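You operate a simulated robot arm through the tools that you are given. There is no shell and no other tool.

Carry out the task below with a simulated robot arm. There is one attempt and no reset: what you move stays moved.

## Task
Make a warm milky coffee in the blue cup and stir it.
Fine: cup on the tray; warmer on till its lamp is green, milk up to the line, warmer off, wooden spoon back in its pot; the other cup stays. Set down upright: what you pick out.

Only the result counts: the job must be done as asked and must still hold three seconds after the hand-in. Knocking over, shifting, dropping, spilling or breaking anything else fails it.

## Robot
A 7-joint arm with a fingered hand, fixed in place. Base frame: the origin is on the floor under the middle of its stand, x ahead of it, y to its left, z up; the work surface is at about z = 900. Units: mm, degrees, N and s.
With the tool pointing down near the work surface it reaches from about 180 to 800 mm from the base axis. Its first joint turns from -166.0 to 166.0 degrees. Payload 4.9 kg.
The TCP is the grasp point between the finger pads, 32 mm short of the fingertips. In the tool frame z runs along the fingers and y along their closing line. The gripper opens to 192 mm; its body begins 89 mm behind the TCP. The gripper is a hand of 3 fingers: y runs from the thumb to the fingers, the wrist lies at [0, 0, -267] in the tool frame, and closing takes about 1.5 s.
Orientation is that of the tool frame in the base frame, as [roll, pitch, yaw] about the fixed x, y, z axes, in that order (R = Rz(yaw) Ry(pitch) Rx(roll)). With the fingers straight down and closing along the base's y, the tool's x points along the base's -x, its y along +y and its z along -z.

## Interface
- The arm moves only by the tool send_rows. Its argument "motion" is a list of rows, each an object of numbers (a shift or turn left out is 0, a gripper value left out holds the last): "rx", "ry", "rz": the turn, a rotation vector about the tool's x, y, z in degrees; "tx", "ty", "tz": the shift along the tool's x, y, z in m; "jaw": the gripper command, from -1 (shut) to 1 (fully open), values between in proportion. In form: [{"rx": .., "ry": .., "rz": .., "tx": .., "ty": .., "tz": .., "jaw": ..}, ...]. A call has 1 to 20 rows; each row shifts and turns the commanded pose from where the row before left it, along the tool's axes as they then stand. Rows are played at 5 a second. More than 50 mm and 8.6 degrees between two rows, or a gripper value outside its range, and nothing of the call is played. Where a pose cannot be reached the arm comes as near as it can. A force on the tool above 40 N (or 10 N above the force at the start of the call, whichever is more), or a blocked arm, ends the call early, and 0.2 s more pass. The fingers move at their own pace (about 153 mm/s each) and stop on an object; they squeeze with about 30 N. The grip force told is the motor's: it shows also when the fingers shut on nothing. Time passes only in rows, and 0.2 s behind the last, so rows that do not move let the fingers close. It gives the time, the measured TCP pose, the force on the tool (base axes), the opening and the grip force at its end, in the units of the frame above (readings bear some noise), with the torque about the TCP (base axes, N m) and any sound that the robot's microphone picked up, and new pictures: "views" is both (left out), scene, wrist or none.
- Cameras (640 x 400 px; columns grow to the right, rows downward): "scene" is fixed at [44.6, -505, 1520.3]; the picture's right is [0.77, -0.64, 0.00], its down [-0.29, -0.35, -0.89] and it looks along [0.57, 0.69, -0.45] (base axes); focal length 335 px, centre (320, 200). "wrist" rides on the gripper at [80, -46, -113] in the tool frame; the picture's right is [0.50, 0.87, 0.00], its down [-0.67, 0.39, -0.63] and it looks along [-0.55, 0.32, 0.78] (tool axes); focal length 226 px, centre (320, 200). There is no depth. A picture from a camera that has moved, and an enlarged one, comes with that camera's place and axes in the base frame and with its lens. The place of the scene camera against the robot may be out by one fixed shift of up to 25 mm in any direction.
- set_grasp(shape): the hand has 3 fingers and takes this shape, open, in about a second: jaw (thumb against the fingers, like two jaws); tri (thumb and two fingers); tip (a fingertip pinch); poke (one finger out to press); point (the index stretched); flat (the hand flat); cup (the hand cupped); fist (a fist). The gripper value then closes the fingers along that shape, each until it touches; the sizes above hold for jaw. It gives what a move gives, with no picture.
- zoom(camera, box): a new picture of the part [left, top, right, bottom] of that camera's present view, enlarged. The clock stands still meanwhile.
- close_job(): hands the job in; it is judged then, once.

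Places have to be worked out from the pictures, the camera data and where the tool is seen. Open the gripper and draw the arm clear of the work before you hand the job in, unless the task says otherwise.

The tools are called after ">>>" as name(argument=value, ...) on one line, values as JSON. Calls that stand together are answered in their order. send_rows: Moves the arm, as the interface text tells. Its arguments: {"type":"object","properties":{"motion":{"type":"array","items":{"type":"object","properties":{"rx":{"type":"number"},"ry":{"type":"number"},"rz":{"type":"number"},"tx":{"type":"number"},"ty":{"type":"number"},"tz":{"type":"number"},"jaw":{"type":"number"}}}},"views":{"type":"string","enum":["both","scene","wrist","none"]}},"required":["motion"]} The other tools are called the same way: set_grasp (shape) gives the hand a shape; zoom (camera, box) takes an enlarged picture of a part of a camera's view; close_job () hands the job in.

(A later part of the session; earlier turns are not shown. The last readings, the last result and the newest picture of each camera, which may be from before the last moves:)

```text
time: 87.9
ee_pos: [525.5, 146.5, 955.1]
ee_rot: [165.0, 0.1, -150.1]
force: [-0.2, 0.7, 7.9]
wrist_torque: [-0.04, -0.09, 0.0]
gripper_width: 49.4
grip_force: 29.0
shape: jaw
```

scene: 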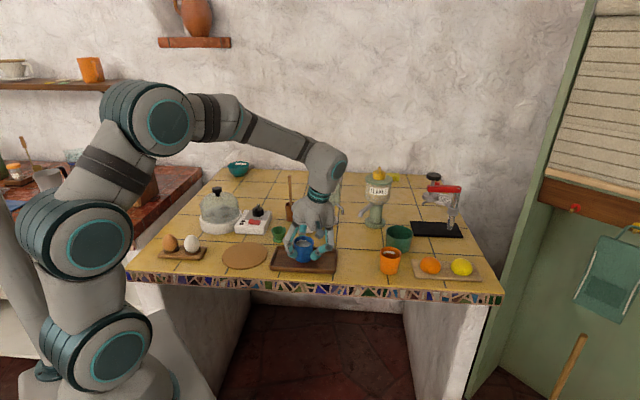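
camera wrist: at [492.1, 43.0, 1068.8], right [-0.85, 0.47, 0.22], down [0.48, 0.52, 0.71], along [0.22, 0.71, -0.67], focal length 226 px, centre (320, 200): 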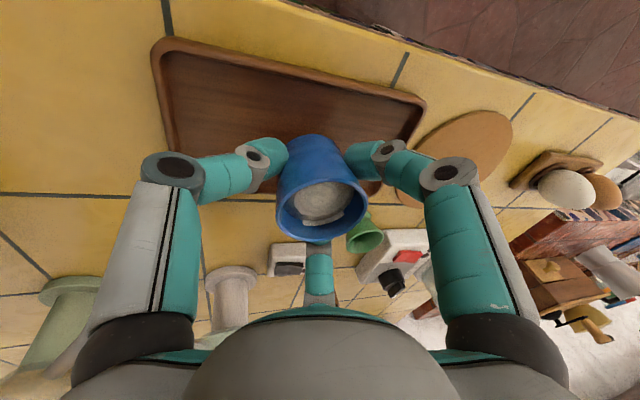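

Contact is clear (8 N). I ease back 1 mm and open the fingers gently.

>>> send_rows(motion=[{"ty": 0.00026, "tz": -0.00097}, {"jaw": -0.35}, {"jaw": -0.2}, {"jaw": -0.1}, {"tz": 0}, {"tz": 0}])

>>> zoom(camera="scene", box=[260, 210, 350, 285])

>>> zoom(camera="wrist", box=[220, 100, 460, 250])

```text
time: 89.3
ee_pos: [524.6, 146.6, 956.0]
ee_rot: [164.9, 0.0, -150.1]
force: [-0.1, -0.3, -0.4]
wrist_torque: [0.02, 0.0, 0.0]
gripper_width: 82.4
grip_force: 0.2
shape: jaw
camera wrist: at [492.3, 42.6, 1052.5], right [-0.85, 0.48, 0.22], down [0.48, 0.52, 0.71], along [0.22, 0.71, -0.67], focal length 226 px, centre (320, 200)
```

scene: 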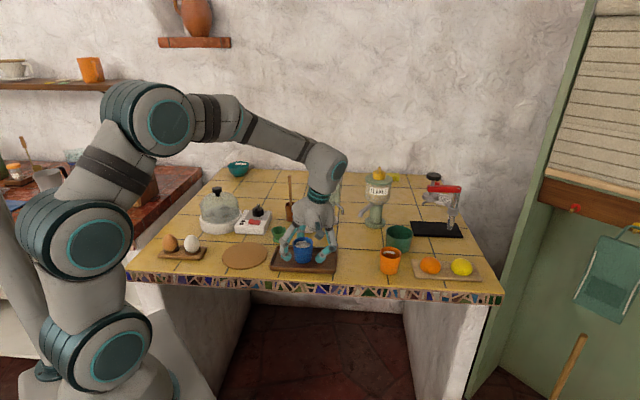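
wrist: 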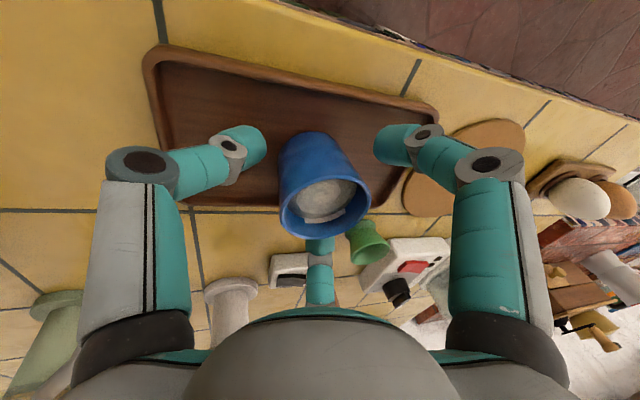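

```text
5.33 times, centred on (305, 248) of scene
camera zoom: at [44.6, -505.0, 1520.3], right [0.77, -0.64, 0.0], down [-0.29, -0.35, -0.89], along [0.57, 0.69, -0.45], focal length 1788 px, centre (400, -53)
```

zoom: 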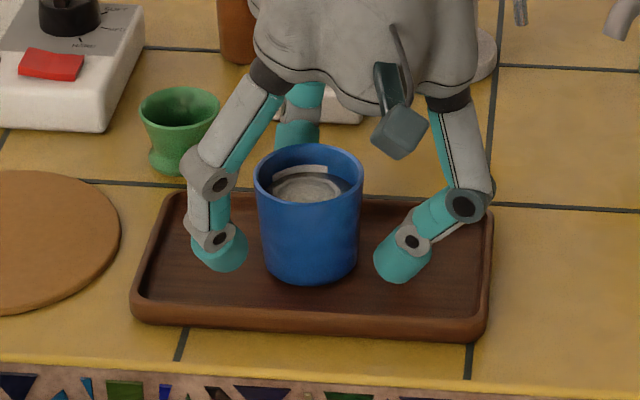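

```text
2.67 times, centred on (340, 175) of wrist
camera zoom: at [492.3, 42.6, 1052.5], right [-0.85, 0.48, 0.22], down [0.48, 0.52, 0.71], along [0.22, 0.71, -0.67], focal length 603 px, centre (267, 267)
```

zoom: 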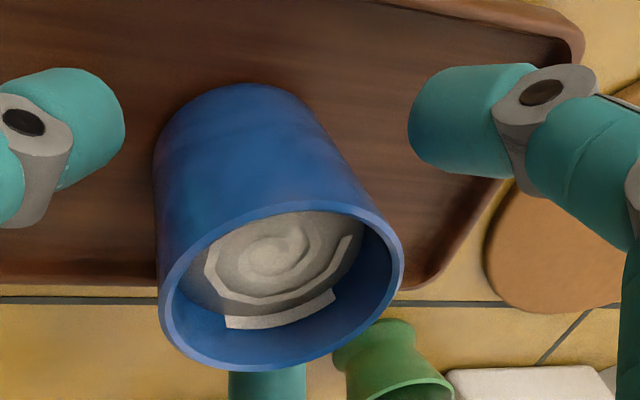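

The cup stands upright on the tray with the milk at the line (centre ≈(522, 144), rim ≈965). I withdraw straight up, straighten the hand and go above the spoon.

>>> send_rows(motion=[{"ty": 0.00615, "tz": -0.02294}, {"ty": 0.00615, "tz": -0.02294}, {"ty": 0.00615, "tz": -0.02294}, {"ty": 0.00615, "tz": -0.02294}, {"ty": 0.00615, "tz": -0.02294}, {"ty": 0.00615, "tz": -0.02294}, {"ty": 0.00615, "tz": -0.02294}, {"ty": 0.00615, "tz": -0.02294}, {"rx": 7.5}, {"rx": 7.5}, {"rz": 7.5}, {"rz": 7.5}, {"rz": 7.5}, {"rz": 7.5}, {"tz": 0}], views="scene")

>>> send_rows(motion=[{"tx": -0.0157, "ty": 0.0314, "jaw": 0.1}, {"tx": -0.0157, "ty": 0.0314}, {"tx": -0.0157, "ty": 0.0314}, {"tx": -0.0157, "ty": 0.0314}, {"tx": -0.0157, "ty": 0.0314}, {"tx": -0.0157, "ty": 0.0314}, {"tz": 0}])

>>> zoom(camera="wrist", box=[240, 60, 480, 210])

>>> zoom(camera="scene", box=[240, 150, 360, 290])

```text
time: 92.5
ee_pos: [523.3, 147.3, 1145.6]
ee_rot: [-179.9, 0.1, 179.9]
force: [0.0, -0.5, 0.2]
wrist_torque: [-0.02, -0.03, 0.02]
gripper_width: 82.5
grip_force: 0.1
shape: jaw
```

scene: 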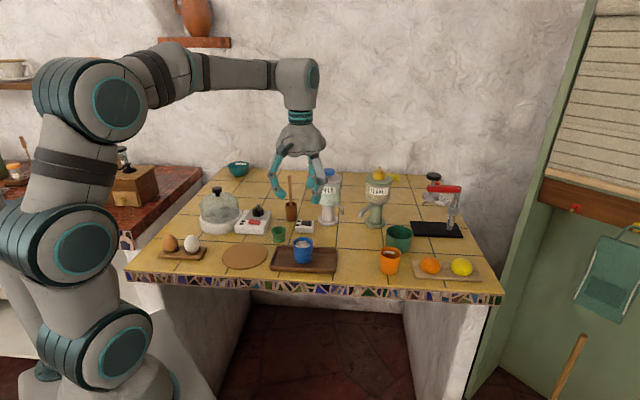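

```text
time: 94.1
ee_pos: [619.0, 334.4, 1145.4]
ee_rot: [-180.0, 0.0, 180.0]
force: [-0.3, 0.1, -0.8]
wrist_torque: [-0.01, -0.02, 0.01]
gripper_width: 101.0
grip_force: 0.0
shape: jaw
camera wrist: at [539.0, 289.6, 1258.6], right [-0.5, 0.87, 0.0], down [0.67, 0.39, 0.63], along [0.55, 0.32, -0.78], focal length 226 px, centre (320, 200)
```

scene: 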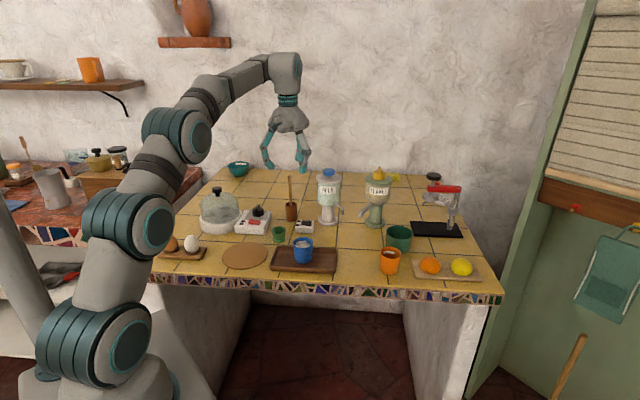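
wrist: 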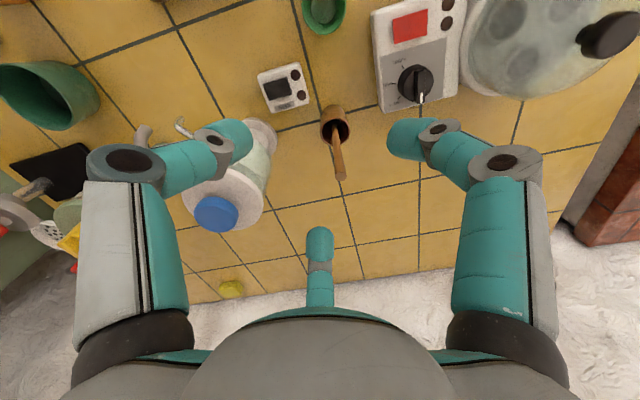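

```text
2.67 times, centred on (360, 135) of wrist
camera zoom: at [539.0, 289.6, 1258.6], right [-0.5, 0.87, 0.0], down [0.67, 0.39, 0.63], along [0.55, 0.32, -0.78], focal length 603 px, centre (213, 373)
```

zoom: 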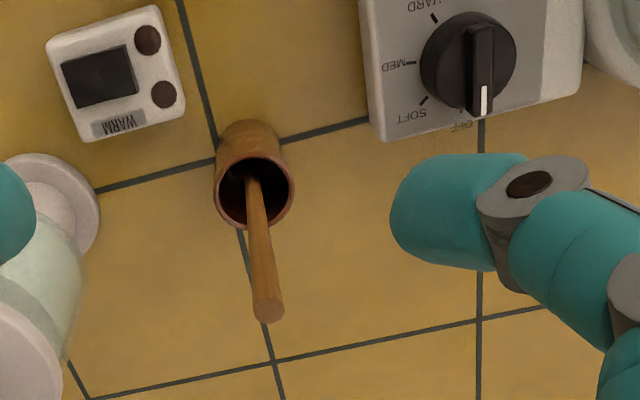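

```text
2.86 times, centred on (300, 220) of scene
camera zoom: at [44.6, -505.0, 1520.3], right [0.77, -0.64, 0.0], down [-0.29, -0.35, -0.89], along [0.57, 0.69, -0.45], focal length 958 px, centre (377, 143)
```

zoom: 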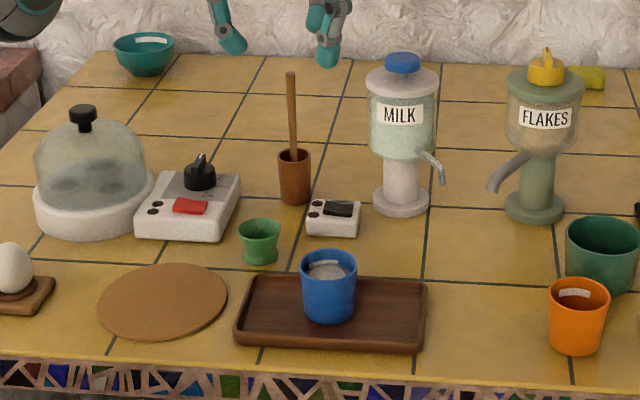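

Spoon: top end ≈(636, 368.5, 1070), entering the pot near (628, 363) – a lean of about 5°. I line the tool axis up with the handle above it and check.

>>> send_rows(motion=[{"tx": -0.0113, "ty": 0.019}, {"tx": -0.0113, "ty": 0.019}, {"rx": 2.98, "ry": 4.36}, {"tz": 0}])

>>> zoom(camera="wrist", box=[240, 80, 400, 180])

>>> zoom(camera="scene", box=[250, 110, 330, 230])

```text
time: 95.1
ee_pos: [628.7, 363.4, 1139.3]
ee_rot: [-178.6, -2.1, 179.9]
force: [-0.7, 0.5, -0.3]
wrist_torque: [-0.03, 0.03, 0.0]
gripper_width: 100.9
grip_force: 0.0
shape: jaw
out of reach, approached as far as the arm can: row 2, 3
camera wrist: at [553.9, 321.1, 1255.4], right [-0.5, 0.87, 0.0], down [0.7, 0.4, 0.59], along [0.52, 0.29, -0.8], focal length 226 px, centre (320, 200)
```

scene: 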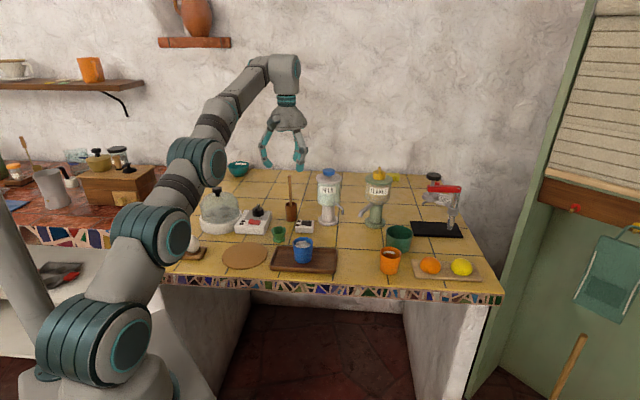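
wrist: 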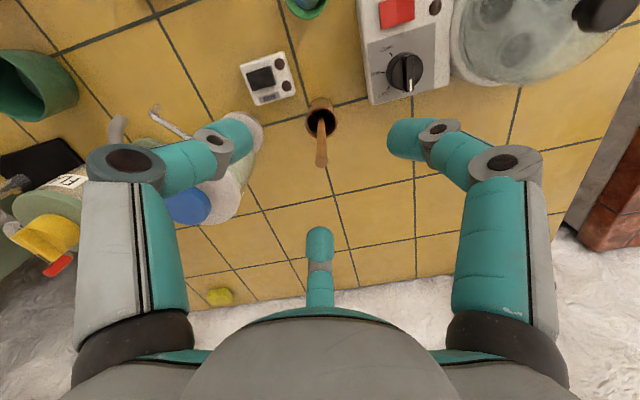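

```text
4.00 times, centred on (320, 130) of wrist
camera zoom: at [553.9, 321.1, 1255.4], right [-0.5, 0.87, 0.0], down [0.7, 0.4, 0.59], along [0.52, 0.29, -0.8], focal length 904 px, centre (320, 480)
```

zoom: 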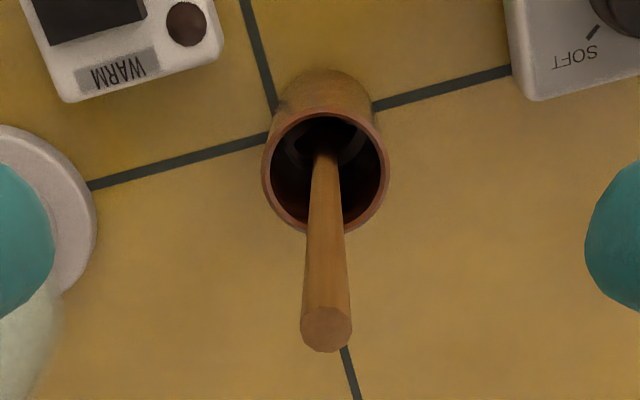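

```text
3.33 times, centred on (290, 170) of scene
camera zoom: at [44.6, -505.0, 1520.3], right [0.77, -0.64, 0.0], down [-0.29, -0.35, -0.89], along [0.57, 0.69, -0.45], focal length 1117 px, centre (420, 300)
```

zoom: 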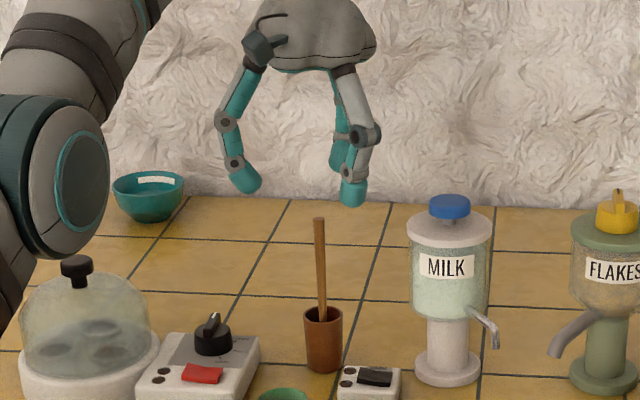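

The arm was at its reach limit up there. Moving down along the handle axis brings the pose back within reach; I go down 60 mm and check the measured pose.

>>> send_rows(motion=[{"tz": 0.02}, {"tz": 0.02}, {"tz": 0.02}, {"tz": 0}])

>>> zoom(camera="wrist", box=[240, 100, 400, 200])

>>> zoom(camera="scene", box=[250, 130, 340, 230])

```text
time: 96.1
ee_pos: [624.2, 361.0, 1079.4]
ee_rot: [-177.0, -4.4, 179.8]
force: [0.9, 0.4, -0.2]
wrist_torque: [0.0, 0.01, 0.01]
gripper_width: 100.9
grip_force: 0.1
shape: jaw
camera wrist: at [553.8, 321.5, 1199.0], right [-0.5, 0.87, -0.01], down [0.72, 0.42, 0.56], along [0.49, 0.27, -0.83], focal length 226 px, centre (320, 200)
```

scene: 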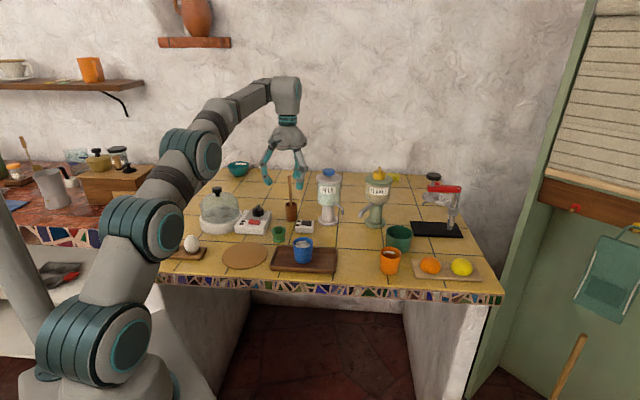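
wrist: 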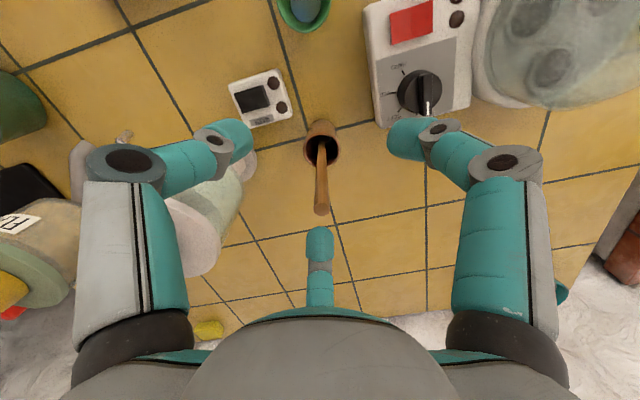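

```text
4.00 times, centred on (320, 150) of wrist
camera zoom: at [553.8, 321.5, 1199.0], right [-0.5, 0.87, -0.01], down [0.72, 0.42, 0.56], along [0.49, 0.27, -0.83], focal length 904 px, centre (320, 400)
```

zoom: 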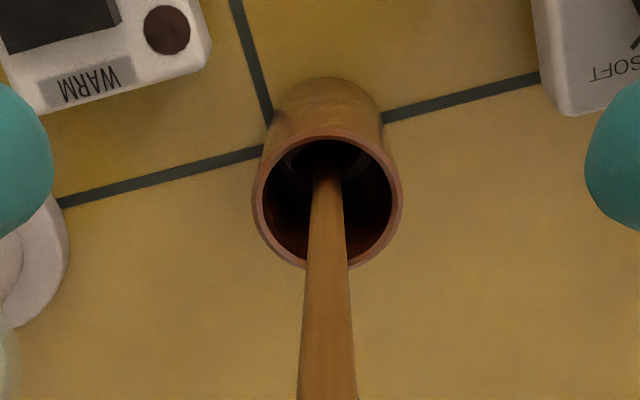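

```text
4.00 times, centred on (295, 180) of scene
camera zoom: at [44.6, -505.0, 1520.3], right [0.77, -0.64, 0.0], down [-0.29, -0.35, -0.89], along [0.57, 0.69, -0.45], focal length 1341 px, centre (420, 280)
```

zoom: 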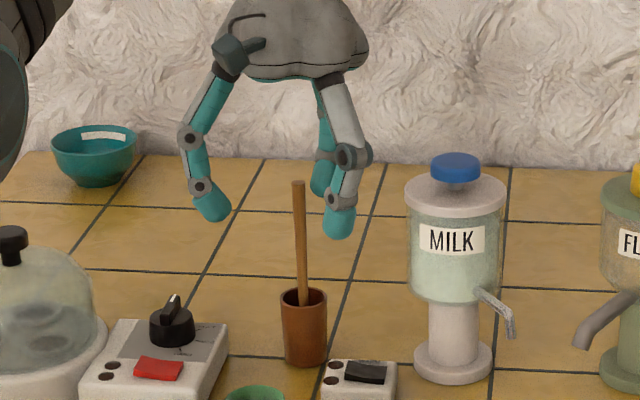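

The commanded pose follows the arm, so I now shift onto the handle axis and descend to TCP z≈1035, with the handle between the open fingers.

>>> send_rows(motion=[{"tx": -0.0067, "ty": 0.0043, "tz": 0.001}, {"tx": -0.0067, "ty": 0.0043, "tz": 0.001}, {"tz": 0.0137}, {"tz": 0.0137}, {"tz": 0.0137}, {"tz": 0}])

>>> zoom(camera="wrist", box=[240, 120, 400, 280])

>>> zoom(camera="scene", box=[250, 130, 340, 230])

```text
time: 97.5
ee_pos: [634.6, 367.7, 1035.5]
ee_rot: [-177.0, -4.3, 179.8]
force: [0.2, 0.5, -0.5]
wrist_torque: [0.02, 0.01, -0.01]
gripper_width: 101.1
grip_force: 0.0
shape: jaw
camera wrist: at [563.8, 327.3, 1155.6], right [-0.5, 0.87, -0.01], down [0.72, 0.42, 0.56], along [0.49, 0.27, -0.83], focal length 226 px, centre (320, 200)
```

scene: 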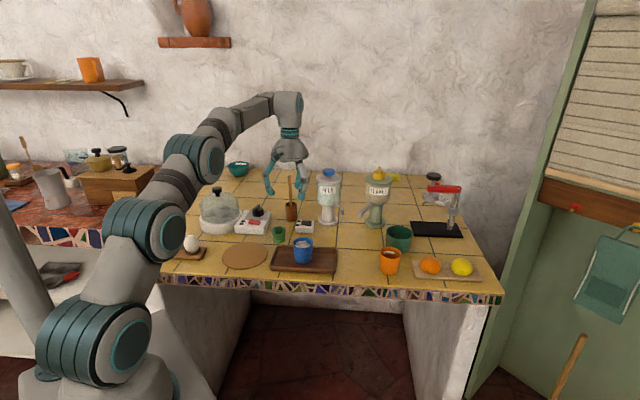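
wrist: 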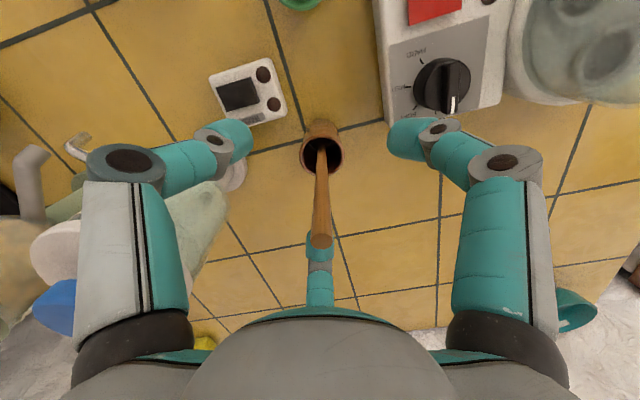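

```text
2.50 times, centred on (320, 200) of wrist
camera zoom: at [563.8, 327.3, 1155.6], right [-0.5, 0.87, -0.01], down [0.72, 0.42, 0.56], along [0.49, 0.27, -0.83], focal length 565 px, centre (320, 200)
```

zoom: 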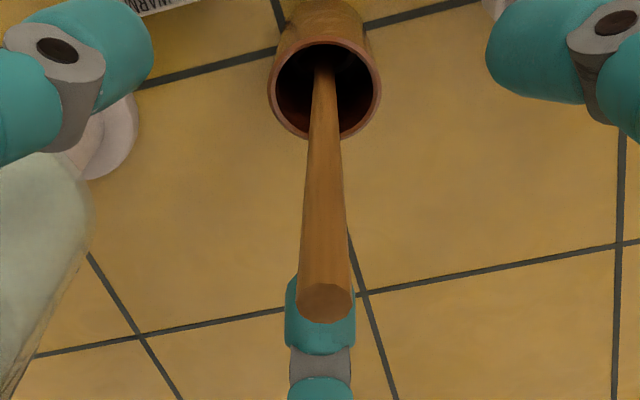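

```text
4.00 times, centred on (295, 180) of scene
camera zoom: at [44.6, -505.0, 1520.3], right [0.77, -0.64, 0.0], down [-0.29, -0.35, -0.89], along [0.57, 0.69, -0.45], focal length 1341 px, centre (420, 280)
```

zoom: 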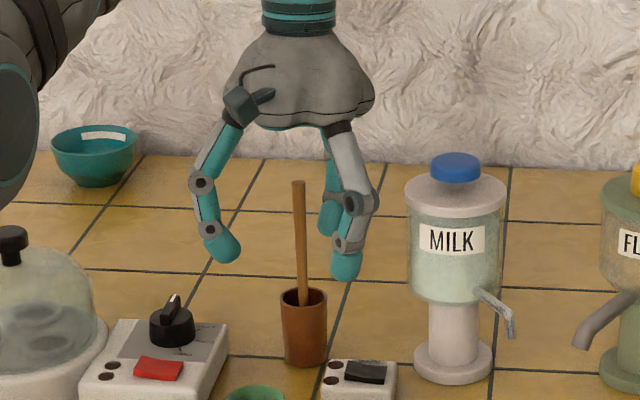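

The handle lies on the tool axis within ~2 mm over its whole length. I close the fingers on it.

>>> send_rows(motion=[{"jaw": -0.4}, {"jaw": -0.7}, {"jaw": -1}, {"jaw": -1}, {"jaw": -1}, {"jaw": -1}, {"jaw": -1}])

>>> zoom(camera="wrist", box=[240, 100, 400, 260])

>>> zoom(camera="scene", box=[250, 130, 340, 230])

```text
time: 99.1
ee_pos: [633.6, 367.5, 1035.5]
ee_rot: [-177.0, -4.4, 179.8]
force: [0.8, 0.1, -0.3]
wrist_torque: [0.04, -0.02, 0.02]
gripper_width: 3.1
grip_force: 29.9
shape: tri
camera wrist: at [563.8, 327.3, 1155.7], right [-0.5, 0.87, -0.01], down [0.72, 0.42, 0.56], along [0.49, 0.27, -0.83], focal length 226 px, centre (320, 200)
```

scene: 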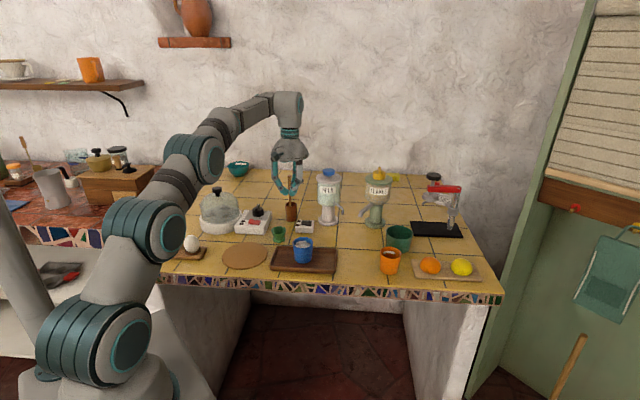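
wrist: 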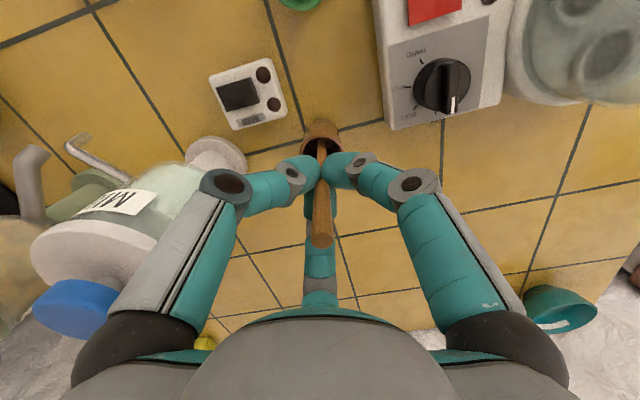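

```text
2.50 times, centred on (320, 180) of wrist
camera zoom: at [563.8, 327.3, 1155.7], right [-0.5, 0.87, -0.01], down [0.72, 0.42, 0.56], along [0.49, 0.27, -0.83], focal length 565 px, centre (320, 250)
```

zoom: 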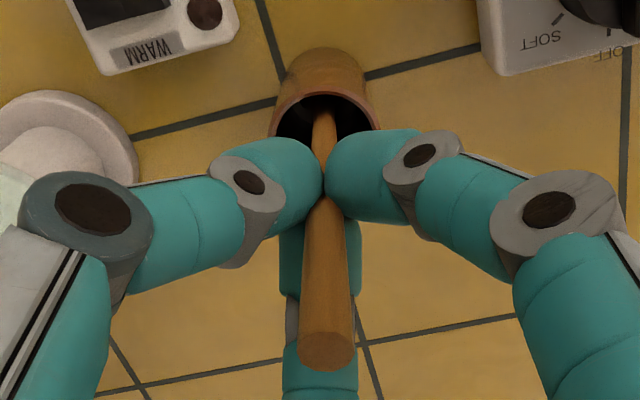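

```text
4.00 times, centred on (295, 180) of scene
camera zoom: at [44.6, -505.0, 1520.3], right [0.77, -0.64, 0.0], down [-0.29, -0.35, -0.89], along [0.57, 0.69, -0.45], focal length 1341 px, centre (420, 280)
```

zoom: 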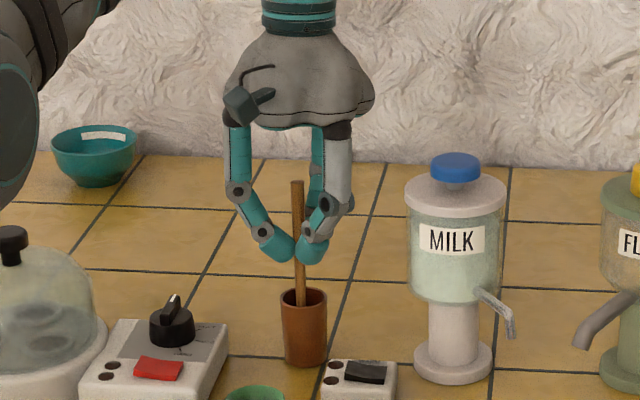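

The handle is gripped (30 N). I draw the spoon up out of the pot, bringing it upright as it rises so it stays off the pot's rim.

>>> send_rows(motion=[{"tx": 0.0001, "ty": -0.0001, "tz": -0.01, "rx": -0.5, "ry": -0.73}, {"tx": 0.0001, "ty": -0.0001, "tz": -0.01, "rx": -0.5, "ry": -0.73}, {"tx": 0.0012, "ty": -0.0008, "tz": -0.01, "rx": -0.5, "ry": -0.73}, {"tx": 0.0012, "ty": -0.0008, "tz": -0.01, "rx": -0.5, "ry": -0.73}, {"tx": 0.0014, "ty": -0.001, "tz": -0.01, "rx": -0.5, "ry": -0.73}, {"tx": 0.0014, "ty": -0.001, "tz": -0.01, "rx": -0.5, "ry": -0.73}, {"tz": -0.0125}, {"tz": -0.0125}, {"tz": 0}])

>>> zoom(camera="scene", box=[250, 120, 340, 230])

>>> zoom(camera="wrist", box=[240, 80, 400, 240])

```text
time: 101.1
ee_pos: [632.4, 366.8, 1120.6]
ee_rot: [180.0, -0.1, 179.9]
force: [-1.1, -0.4, -0.3]
wrist_torque: [0.03, -0.02, -0.02]
gripper_width: 3.5
grip_force: 30.0
shape: tri
camera wrist: at [552.6, 319.4, 1232.7], right [-0.5, 0.87, 0.0], down [0.67, 0.39, 0.63], along [0.55, 0.32, -0.78], focal length 226 px, centre (320, 200)
```

scene: 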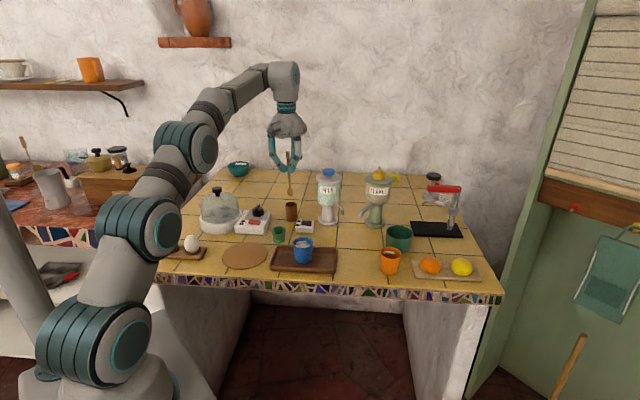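
wrist: 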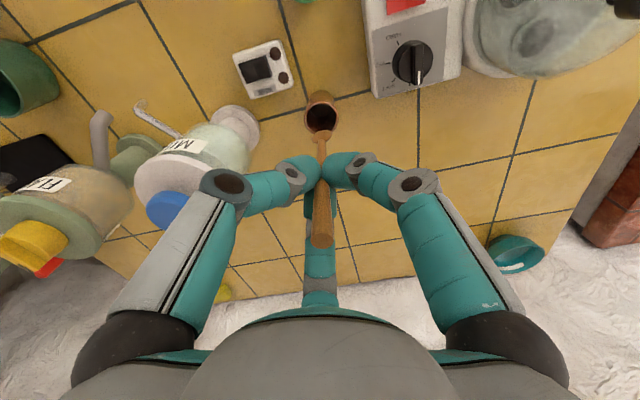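

```text
3.64 times, centred on (295, 175) of scene
camera zoom: at [44.6, -505.0, 1520.3], right [0.77, -0.64, 0.0], down [-0.29, -0.35, -0.89], along [0.57, 0.69, -0.45], focal length 1219 px, centre (411, 291)
```

zoom: 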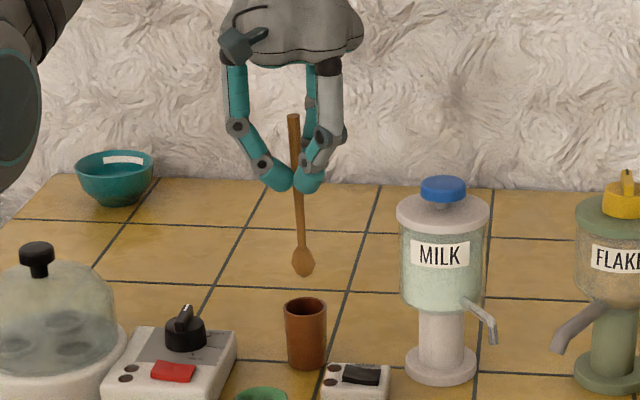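

```text
2.50 times, centred on (320, 160) of wrist
camera zoom: at [552.6, 319.4, 1232.7], right [-0.5, 0.87, 0.0], down [0.67, 0.39, 0.63], along [0.55, 0.32, -0.78], focal length 565 px, centre (320, 300)
```

zoom: 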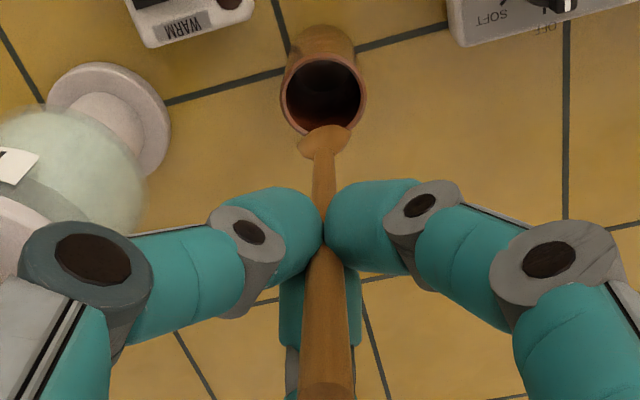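

The wooden spoon is out and the pot undisturbed. I carry the spoon over to the cup, staying at this height.

>>> send_rows(motion=[{"tx": 0.01282, "ty": -0.02526}, {"tx": 0.01282, "ty": -0.02526}, {"tx": 0.01282, "ty": -0.02526}, {"tx": 0.01282, "ty": -0.02526}, {"tx": 0.01282, "ty": -0.02526}, {"tx": 0.01282, "ty": -0.02526}, {"tx": 0.01282, "ty": -0.02526}, {"tx": 0.01282, "ty": -0.02526}, {"tx": 0.01282, "ty": -0.02526}, {"tz": 0}])

>>> zoom(camera="wrist", box=[240, 80, 400, 240])

>>> zoom(camera="scene", box=[260, 180, 350, 280])

```text
time: 103.3
ee_pos: [516.0, 137.8, 1120.5]
ee_rot: [-179.9, 0.0, -179.9]
force: [0.2, -0.6, -0.3]
wrist_torque: [0.0, -0.02, 0.04]
gripper_width: 3.0
grip_force: 30.2
shape: tri
camera wrist: at [436.8, 91.7, 1232.8], right [-0.5, 0.87, 0.0], down [0.67, 0.39, 0.63], along [0.55, 0.32, -0.78], focal length 226 px, centre (320, 200)
```

scene: 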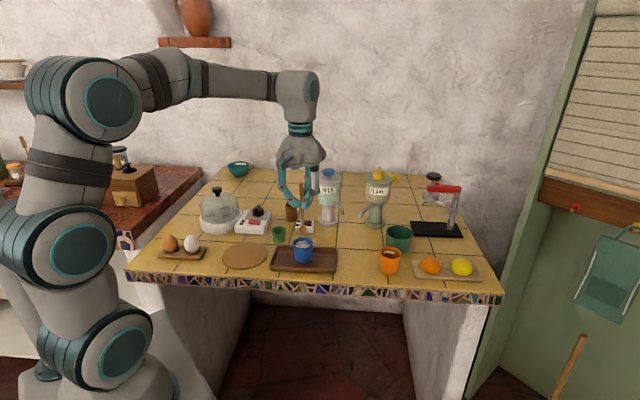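
wrist: 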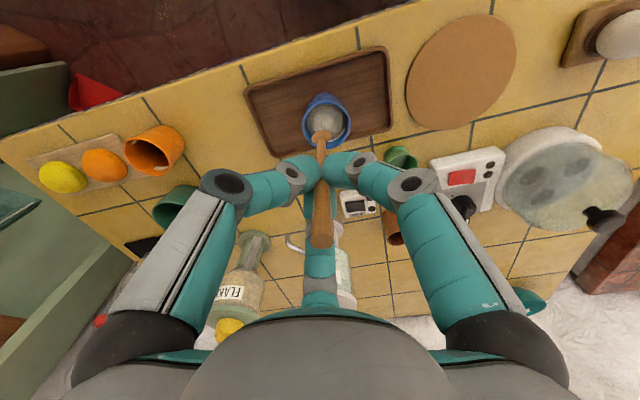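

```text
2.50 times, centred on (320, 160) of wrist
camera zoom: at [436.8, 91.7, 1232.8], right [-0.5, 0.87, 0.0], down [0.67, 0.39, 0.63], along [0.55, 0.32, -0.78], focal length 565 px, centre (320, 300)
```

zoom: 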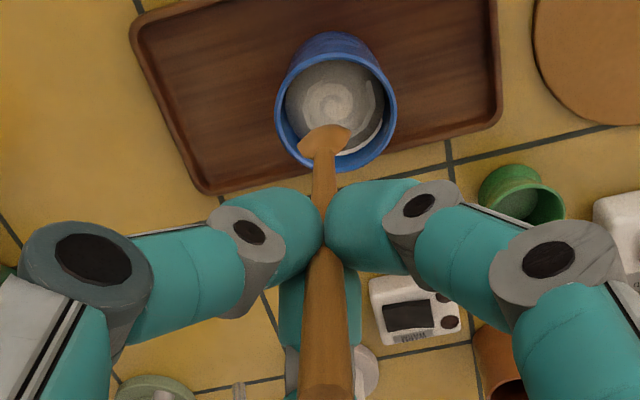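

```text
4.00 times, centred on (305, 230) of scene
camera zoom: at [44.6, -505.0, 1520.3], right [0.77, -0.64, 0.0], down [-0.29, -0.35, -0.89], along [0.57, 0.69, -0.45], focal length 1341 px, centre (380, 80)
```

zoom: 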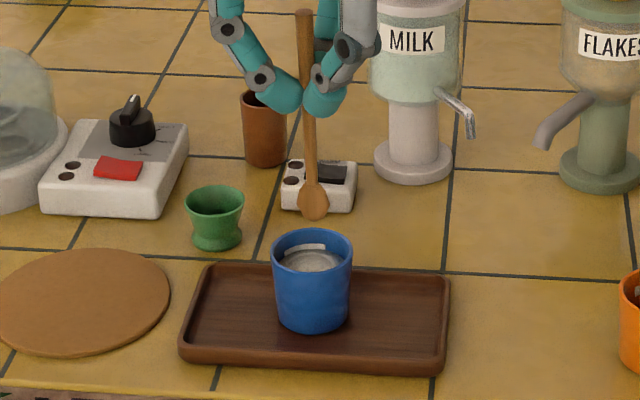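

The spoon tip hangs right above the cup's centre (within 2–3 mm). I correct slightly and lower it into the coffee.

>>> send_rows(motion=[{"tx": 0.0015, "ty": 0.0025}, {"tz": 0.01}, {"tz": 0.01}, {"tz": 0.01}, {"tz": 0}])

>>> zoom(camera="wrist", box=[240, 80, 400, 240])

>>> zoom(camera="scene", box=[270, 200, 340, 280])

```text
time: 104.5
ee_pos: [514.2, 140.7, 1090.4]
ee_rot: [-180.0, 0.0, 180.0]
force: [0.5, 0.0, -0.9]
wrist_torque: [-0.01, 0.0, 0.01]
gripper_width: 3.3
grip_force: 29.6
shape: tri
camera wrist: at [435.4, 94.3, 1202.3], right [-0.5, 0.87, 0.0], down [0.67, 0.39, 0.63], along [0.55, 0.32, -0.77], focal length 226 px, centre (320, 200)
```

scene: 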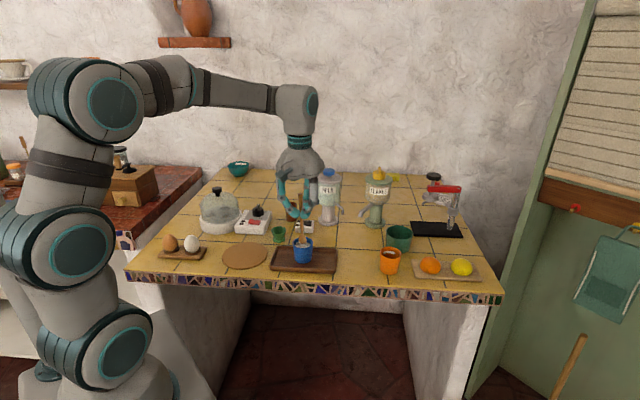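
wrist: 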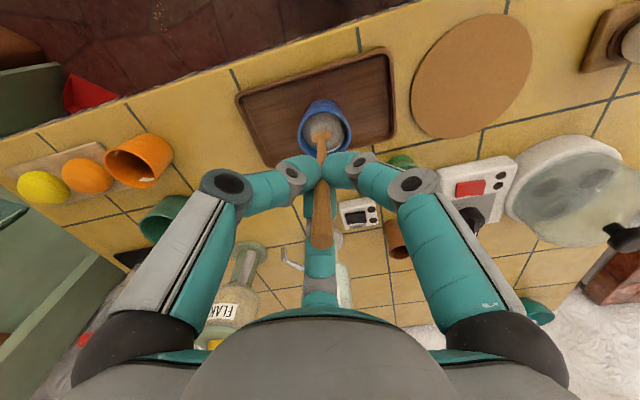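

```text
2.50 times, centred on (320, 160) of wrist
camera zoom: at [435.4, 94.3, 1202.3], right [-0.5, 0.87, 0.0], down [0.67, 0.39, 0.63], along [0.55, 0.32, -0.77], focal length 565 px, centre (320, 300)
```

zoom: 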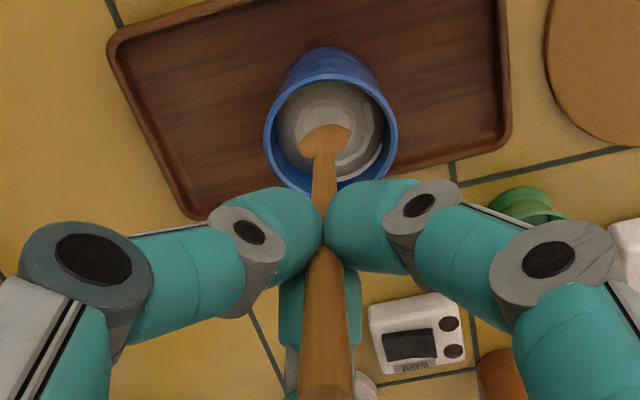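

```text
5.00 times, centred on (305, 240) of scene
camera zoom: at [44.6, -505.0, 1520.3], right [0.77, -0.64, 0.0], down [-0.29, -0.35, -0.89], along [0.57, 0.69, -0.45], focal length 1676 px, centre (395, 0)
```

zoom: 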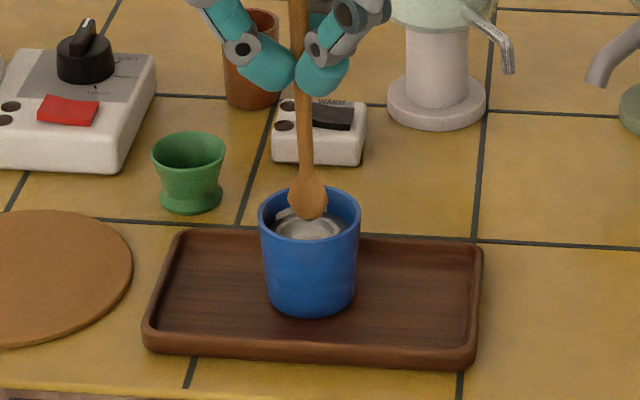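

The tip is centred in the rim. I lower a further 32 mm so the spoon's head is in the liquid but off the cup's floor.

>>> send_rows(motion=[{"tz": 0.008}, {"tz": 0.008}, {"tz": 0.008}, {"tz": 0.008}, {"tz": 0}], views="none")

>>> zoom(camera="scene", box=[280, 215, 330, 270])

>>> zoom(camera="wrist", box=[260, 80, 380, 180])

```text
time: 105.7
ee_pos: [515.2, 140.6, 1058.3]
ee_rot: [180.0, 0.0, 179.9]
force: [-1.3, -0.1, 0.0]
wrist_torque: [-0.03, 0.01, -0.05]
gripper_width: 3.4
grip_force: 29.7
shape: tri
```

```text
7.27 times, centred on (305, 242) of scene
camera zoom: at [44.6, -505.0, 1520.3], right [0.77, -0.64, 0.0], down [-0.29, -0.35, -0.89], along [0.57, 0.69, -0.45], focal length 2438 px, centre (429, -109)
```

zoom: 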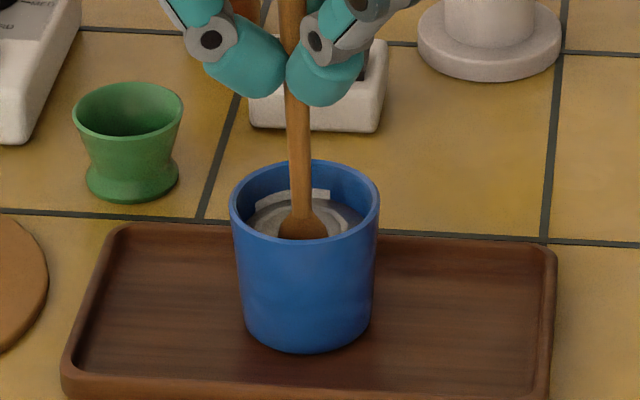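

```text
4.00 times, centred on (320, 130) of wrist
camera zoom: at [435.7, 94.7, 1170.0], right [-0.5, 0.87, 0.0], down [0.67, 0.39, 0.63], along [0.55, 0.32, -0.77], focal length 904 px, centre (320, 480)
```

zoom: 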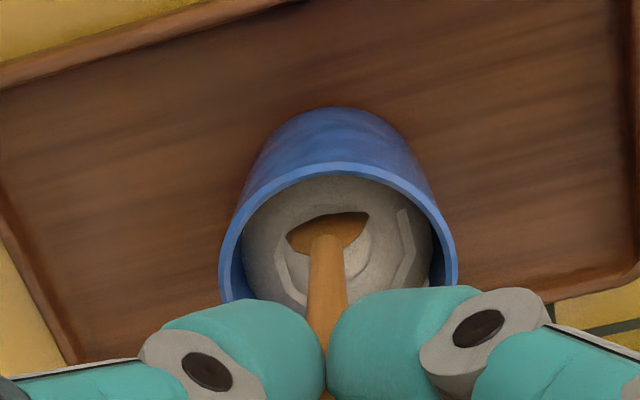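

The spoon head is in the liquid near the cup's centre, no contact force. I stir with circles of about 8 mm radius.

>>> send_rows(motion=[{"tx": 0.009, "ty": 0.0015}, {"tx": -0.00107, "ty": 0.004}, {"tx": -0.00293, "ty": 0.00293}, {"tx": -0.004, "ty": 0.00107}, {"tx": -0.004, "ty": -0.00107}, {"tx": -0.00293, "ty": -0.00293}, {"tx": -0.00107, "ty": -0.004}, {"tx": 0.00107, "ty": -0.004}, {"tx": 0.00293, "ty": -0.00293}, {"tx": 0.004, "ty": -0.00107}, {"tx": 0.004, "ty": 0.00107}, {"tx": 0.00293, "ty": 0.00293}, {"tx": 0.00107, "ty": 0.004}], views="none")

>>> zoom(camera="scene", box=[280, 215, 330, 270])

>>> zoom(camera="wrist", box=[260, 80, 380, 180])

```text
time: 108.5
ee_pos: [506.5, 142.7, 1057.9]
ee_rot: [-179.9, 0.0, 179.9]
force: [-0.3, 0.3, 0.0]
wrist_torque: [-0.03, 0.0, -0.05]
gripper_width: 3.0
grip_force: 30.1
shape: tri
```

```text
7.27 times, centred on (305, 242) of scene
camera zoom: at [44.6, -505.0, 1520.3], right [0.77, -0.64, 0.0], down [-0.29, -0.35, -0.89], along [0.57, 0.69, -0.45], focal length 2438 px, centre (429, -109)
```

zoom: 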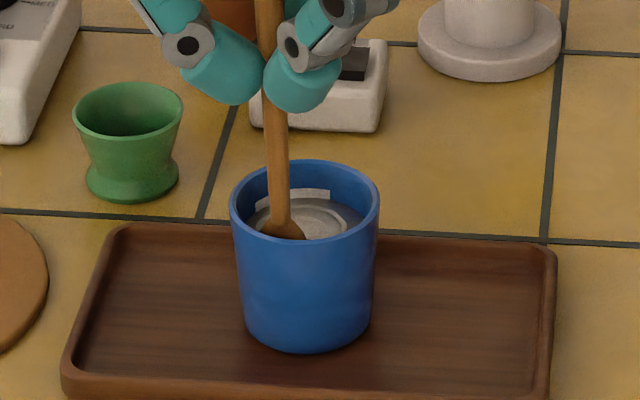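

```text
4.00 times, centred on (320, 130) of wrist
camera zoom: at [426.4, 96.2, 1170.2], right [-0.5, 0.87, 0.0], down [0.67, 0.39, 0.63], along [0.55, 0.32, -0.78], focal length 904 px, centre (320, 480)
```

zoom: 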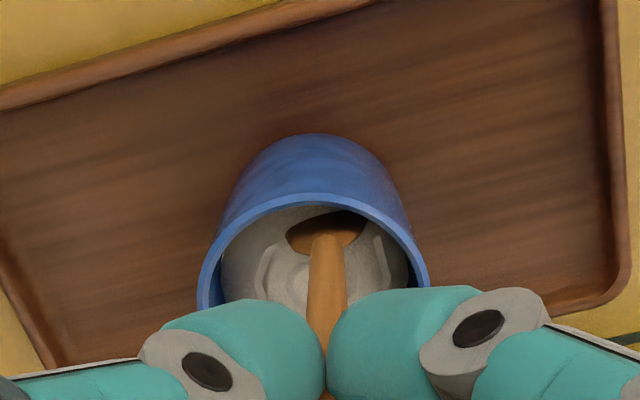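

No contact with the wall, the swirl is starting to blend. I continue with two quicker loops.

>>> send_rows(motion=[{"tx": -0.00234, "ty": 0.00566}, {"tx": -0.00566, "ty": 0.00234}, {"tx": -0.00566, "ty": -0.00234}, {"tx": -0.00234, "ty": -0.00566}, {"tx": 0.00234, "ty": -0.00566}, {"tx": 0.00566, "ty": -0.00234}, {"tx": 0.00566, "ty": 0.00234}, {"tx": 0.00234, "ty": 0.00566}, {"tx": -0.00234, "ty": 0.00566}, {"tx": -0.00566, "ty": 0.00234}, {"tx": -0.00566, "ty": -0.00234}, {"tx": -0.00234, "ty": -0.00566}, {"tx": 0.00234, "ty": -0.00566}, {"tx": 0.00566, "ty": -0.00234}, {"tx": 0.00566, "ty": 0.00234}, {"tx": 0.00234, "ty": 0.00566}], views="none")

>>> zoom(camera="scene", box=[280, 215, 330, 270])

>>> zoom(camera="wrist", box=[260, 80, 380, 180])

```text
time: 111.9
ee_pos: [506.6, 142.4, 1057.2]
ee_rot: [-180.0, 0.0, 180.0]
force: [-0.9, -0.7, -1.0]
wrist_torque: [0.0, 0.02, -0.01]
gripper_width: 3.2
grip_force: 30.3
shape: tri
```

```text
7.27 times, centred on (305, 242) of scene
camera zoom: at [44.6, -505.0, 1520.3], right [0.77, -0.64, 0.0], down [-0.29, -0.35, -0.89], along [0.57, 0.69, -0.45], focal length 2438 px, centre (429, -109)
```

zoom: 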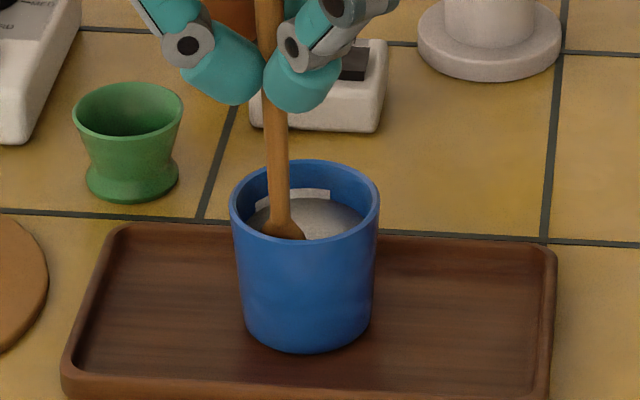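

```text
4.00 times, centred on (320, 130) of wrist
camera zoom: at [426.3, 96.1, 1170.3], right [-0.5, 0.87, 0.0], down [0.67, 0.39, 0.63], along [0.55, 0.32, -0.78], focal length 904 px, centre (320, 480)
```

zoom: 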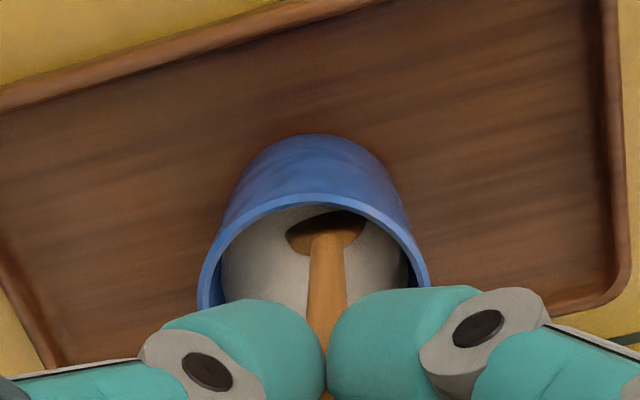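

The surface now looks uniform. I add one more loop for certainty, return to the centre and lift the spoon out slowly.

>>> send_rows(motion=[{"tx": -0.00234, "ty": 0.00566}, {"tx": -0.00566, "ty": 0.00234}, {"tx": -0.00566, "ty": -0.00234}, {"tx": -0.00234, "ty": -0.00566}, {"tx": 0.00234, "ty": -0.00566}, {"tx": 0.00566, "ty": -0.00234}, {"tx": 0.00566, "ty": 0.00234}, {"tx": 0.00234, "ty": 0.00566}, {"tx": -0.004}, {"tx": -0.004}, {"tz": -0.01}, {"tz": -0.01}, {"tz": -0.01}, {"tz": -0.01}, {"tz": -0.01}, {"tz": -0.01}, {"tz": 0}, {"tz": 0}, {"tz": 0}])

>>> zoom(camera="scene", box=[260, 180, 350, 280])

>>> zoom(camera="wrist", box=[240, 80, 400, 240])

```text
time: 115.9
ee_pos: [514.3, 142.2, 1118.7]
ee_rot: [-180.0, 0.0, 179.8]
force: [-0.5, -0.9, -0.1]
wrist_torque: [-0.04, 0.01, -0.03]
gripper_width: 3.3
grip_force: 30.0
shape: tri
camera wrist: at [434.1, 96.2, 1230.4], right [-0.5, 0.87, 0.0], down [0.67, 0.39, 0.63], along [0.55, 0.32, -0.77], focal length 226 px, centre (320, 200)
```

scene: 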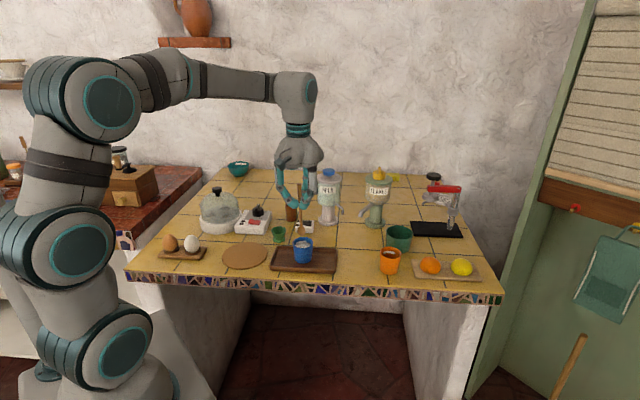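
wrist: 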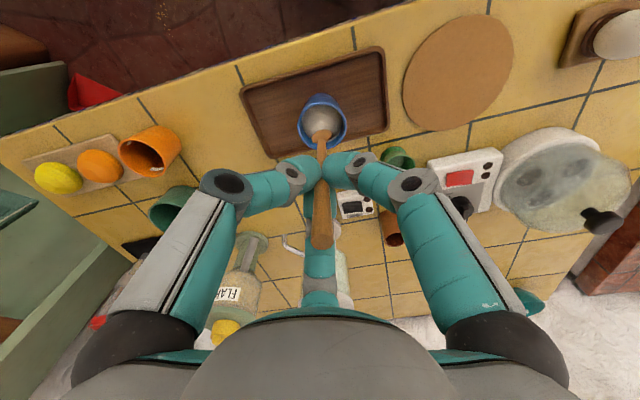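

```text
4.00 times, centred on (305, 230) of scene
camera zoom: at [44.6, -505.0, 1520.3], right [0.77, -0.64, 0.0], down [-0.29, -0.35, -0.89], along [0.57, 0.69, -0.45], focal length 1341 px, centre (380, 80)
```

zoom: 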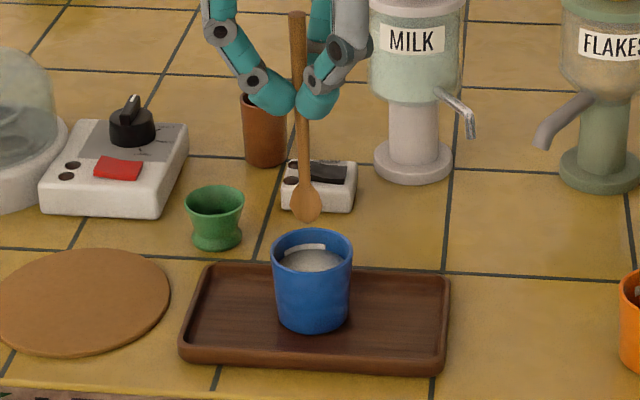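

```text
2.50 times, centred on (320, 160) of wrist
camera zoom: at [434.1, 96.2, 1230.4], right [-0.5, 0.87, 0.0], down [0.67, 0.39, 0.63], along [0.55, 0.32, -0.77], focal length 565 px, centre (320, 300)
```

zoom: 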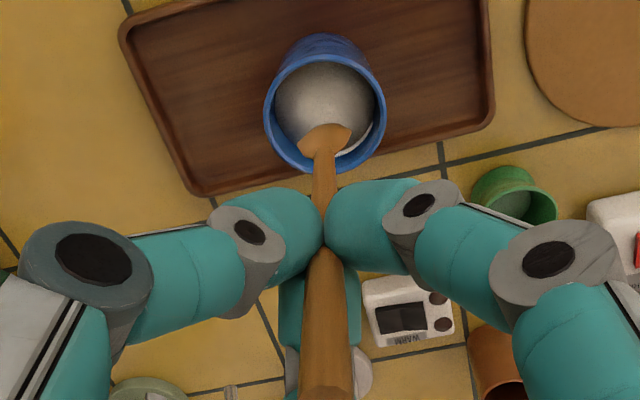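

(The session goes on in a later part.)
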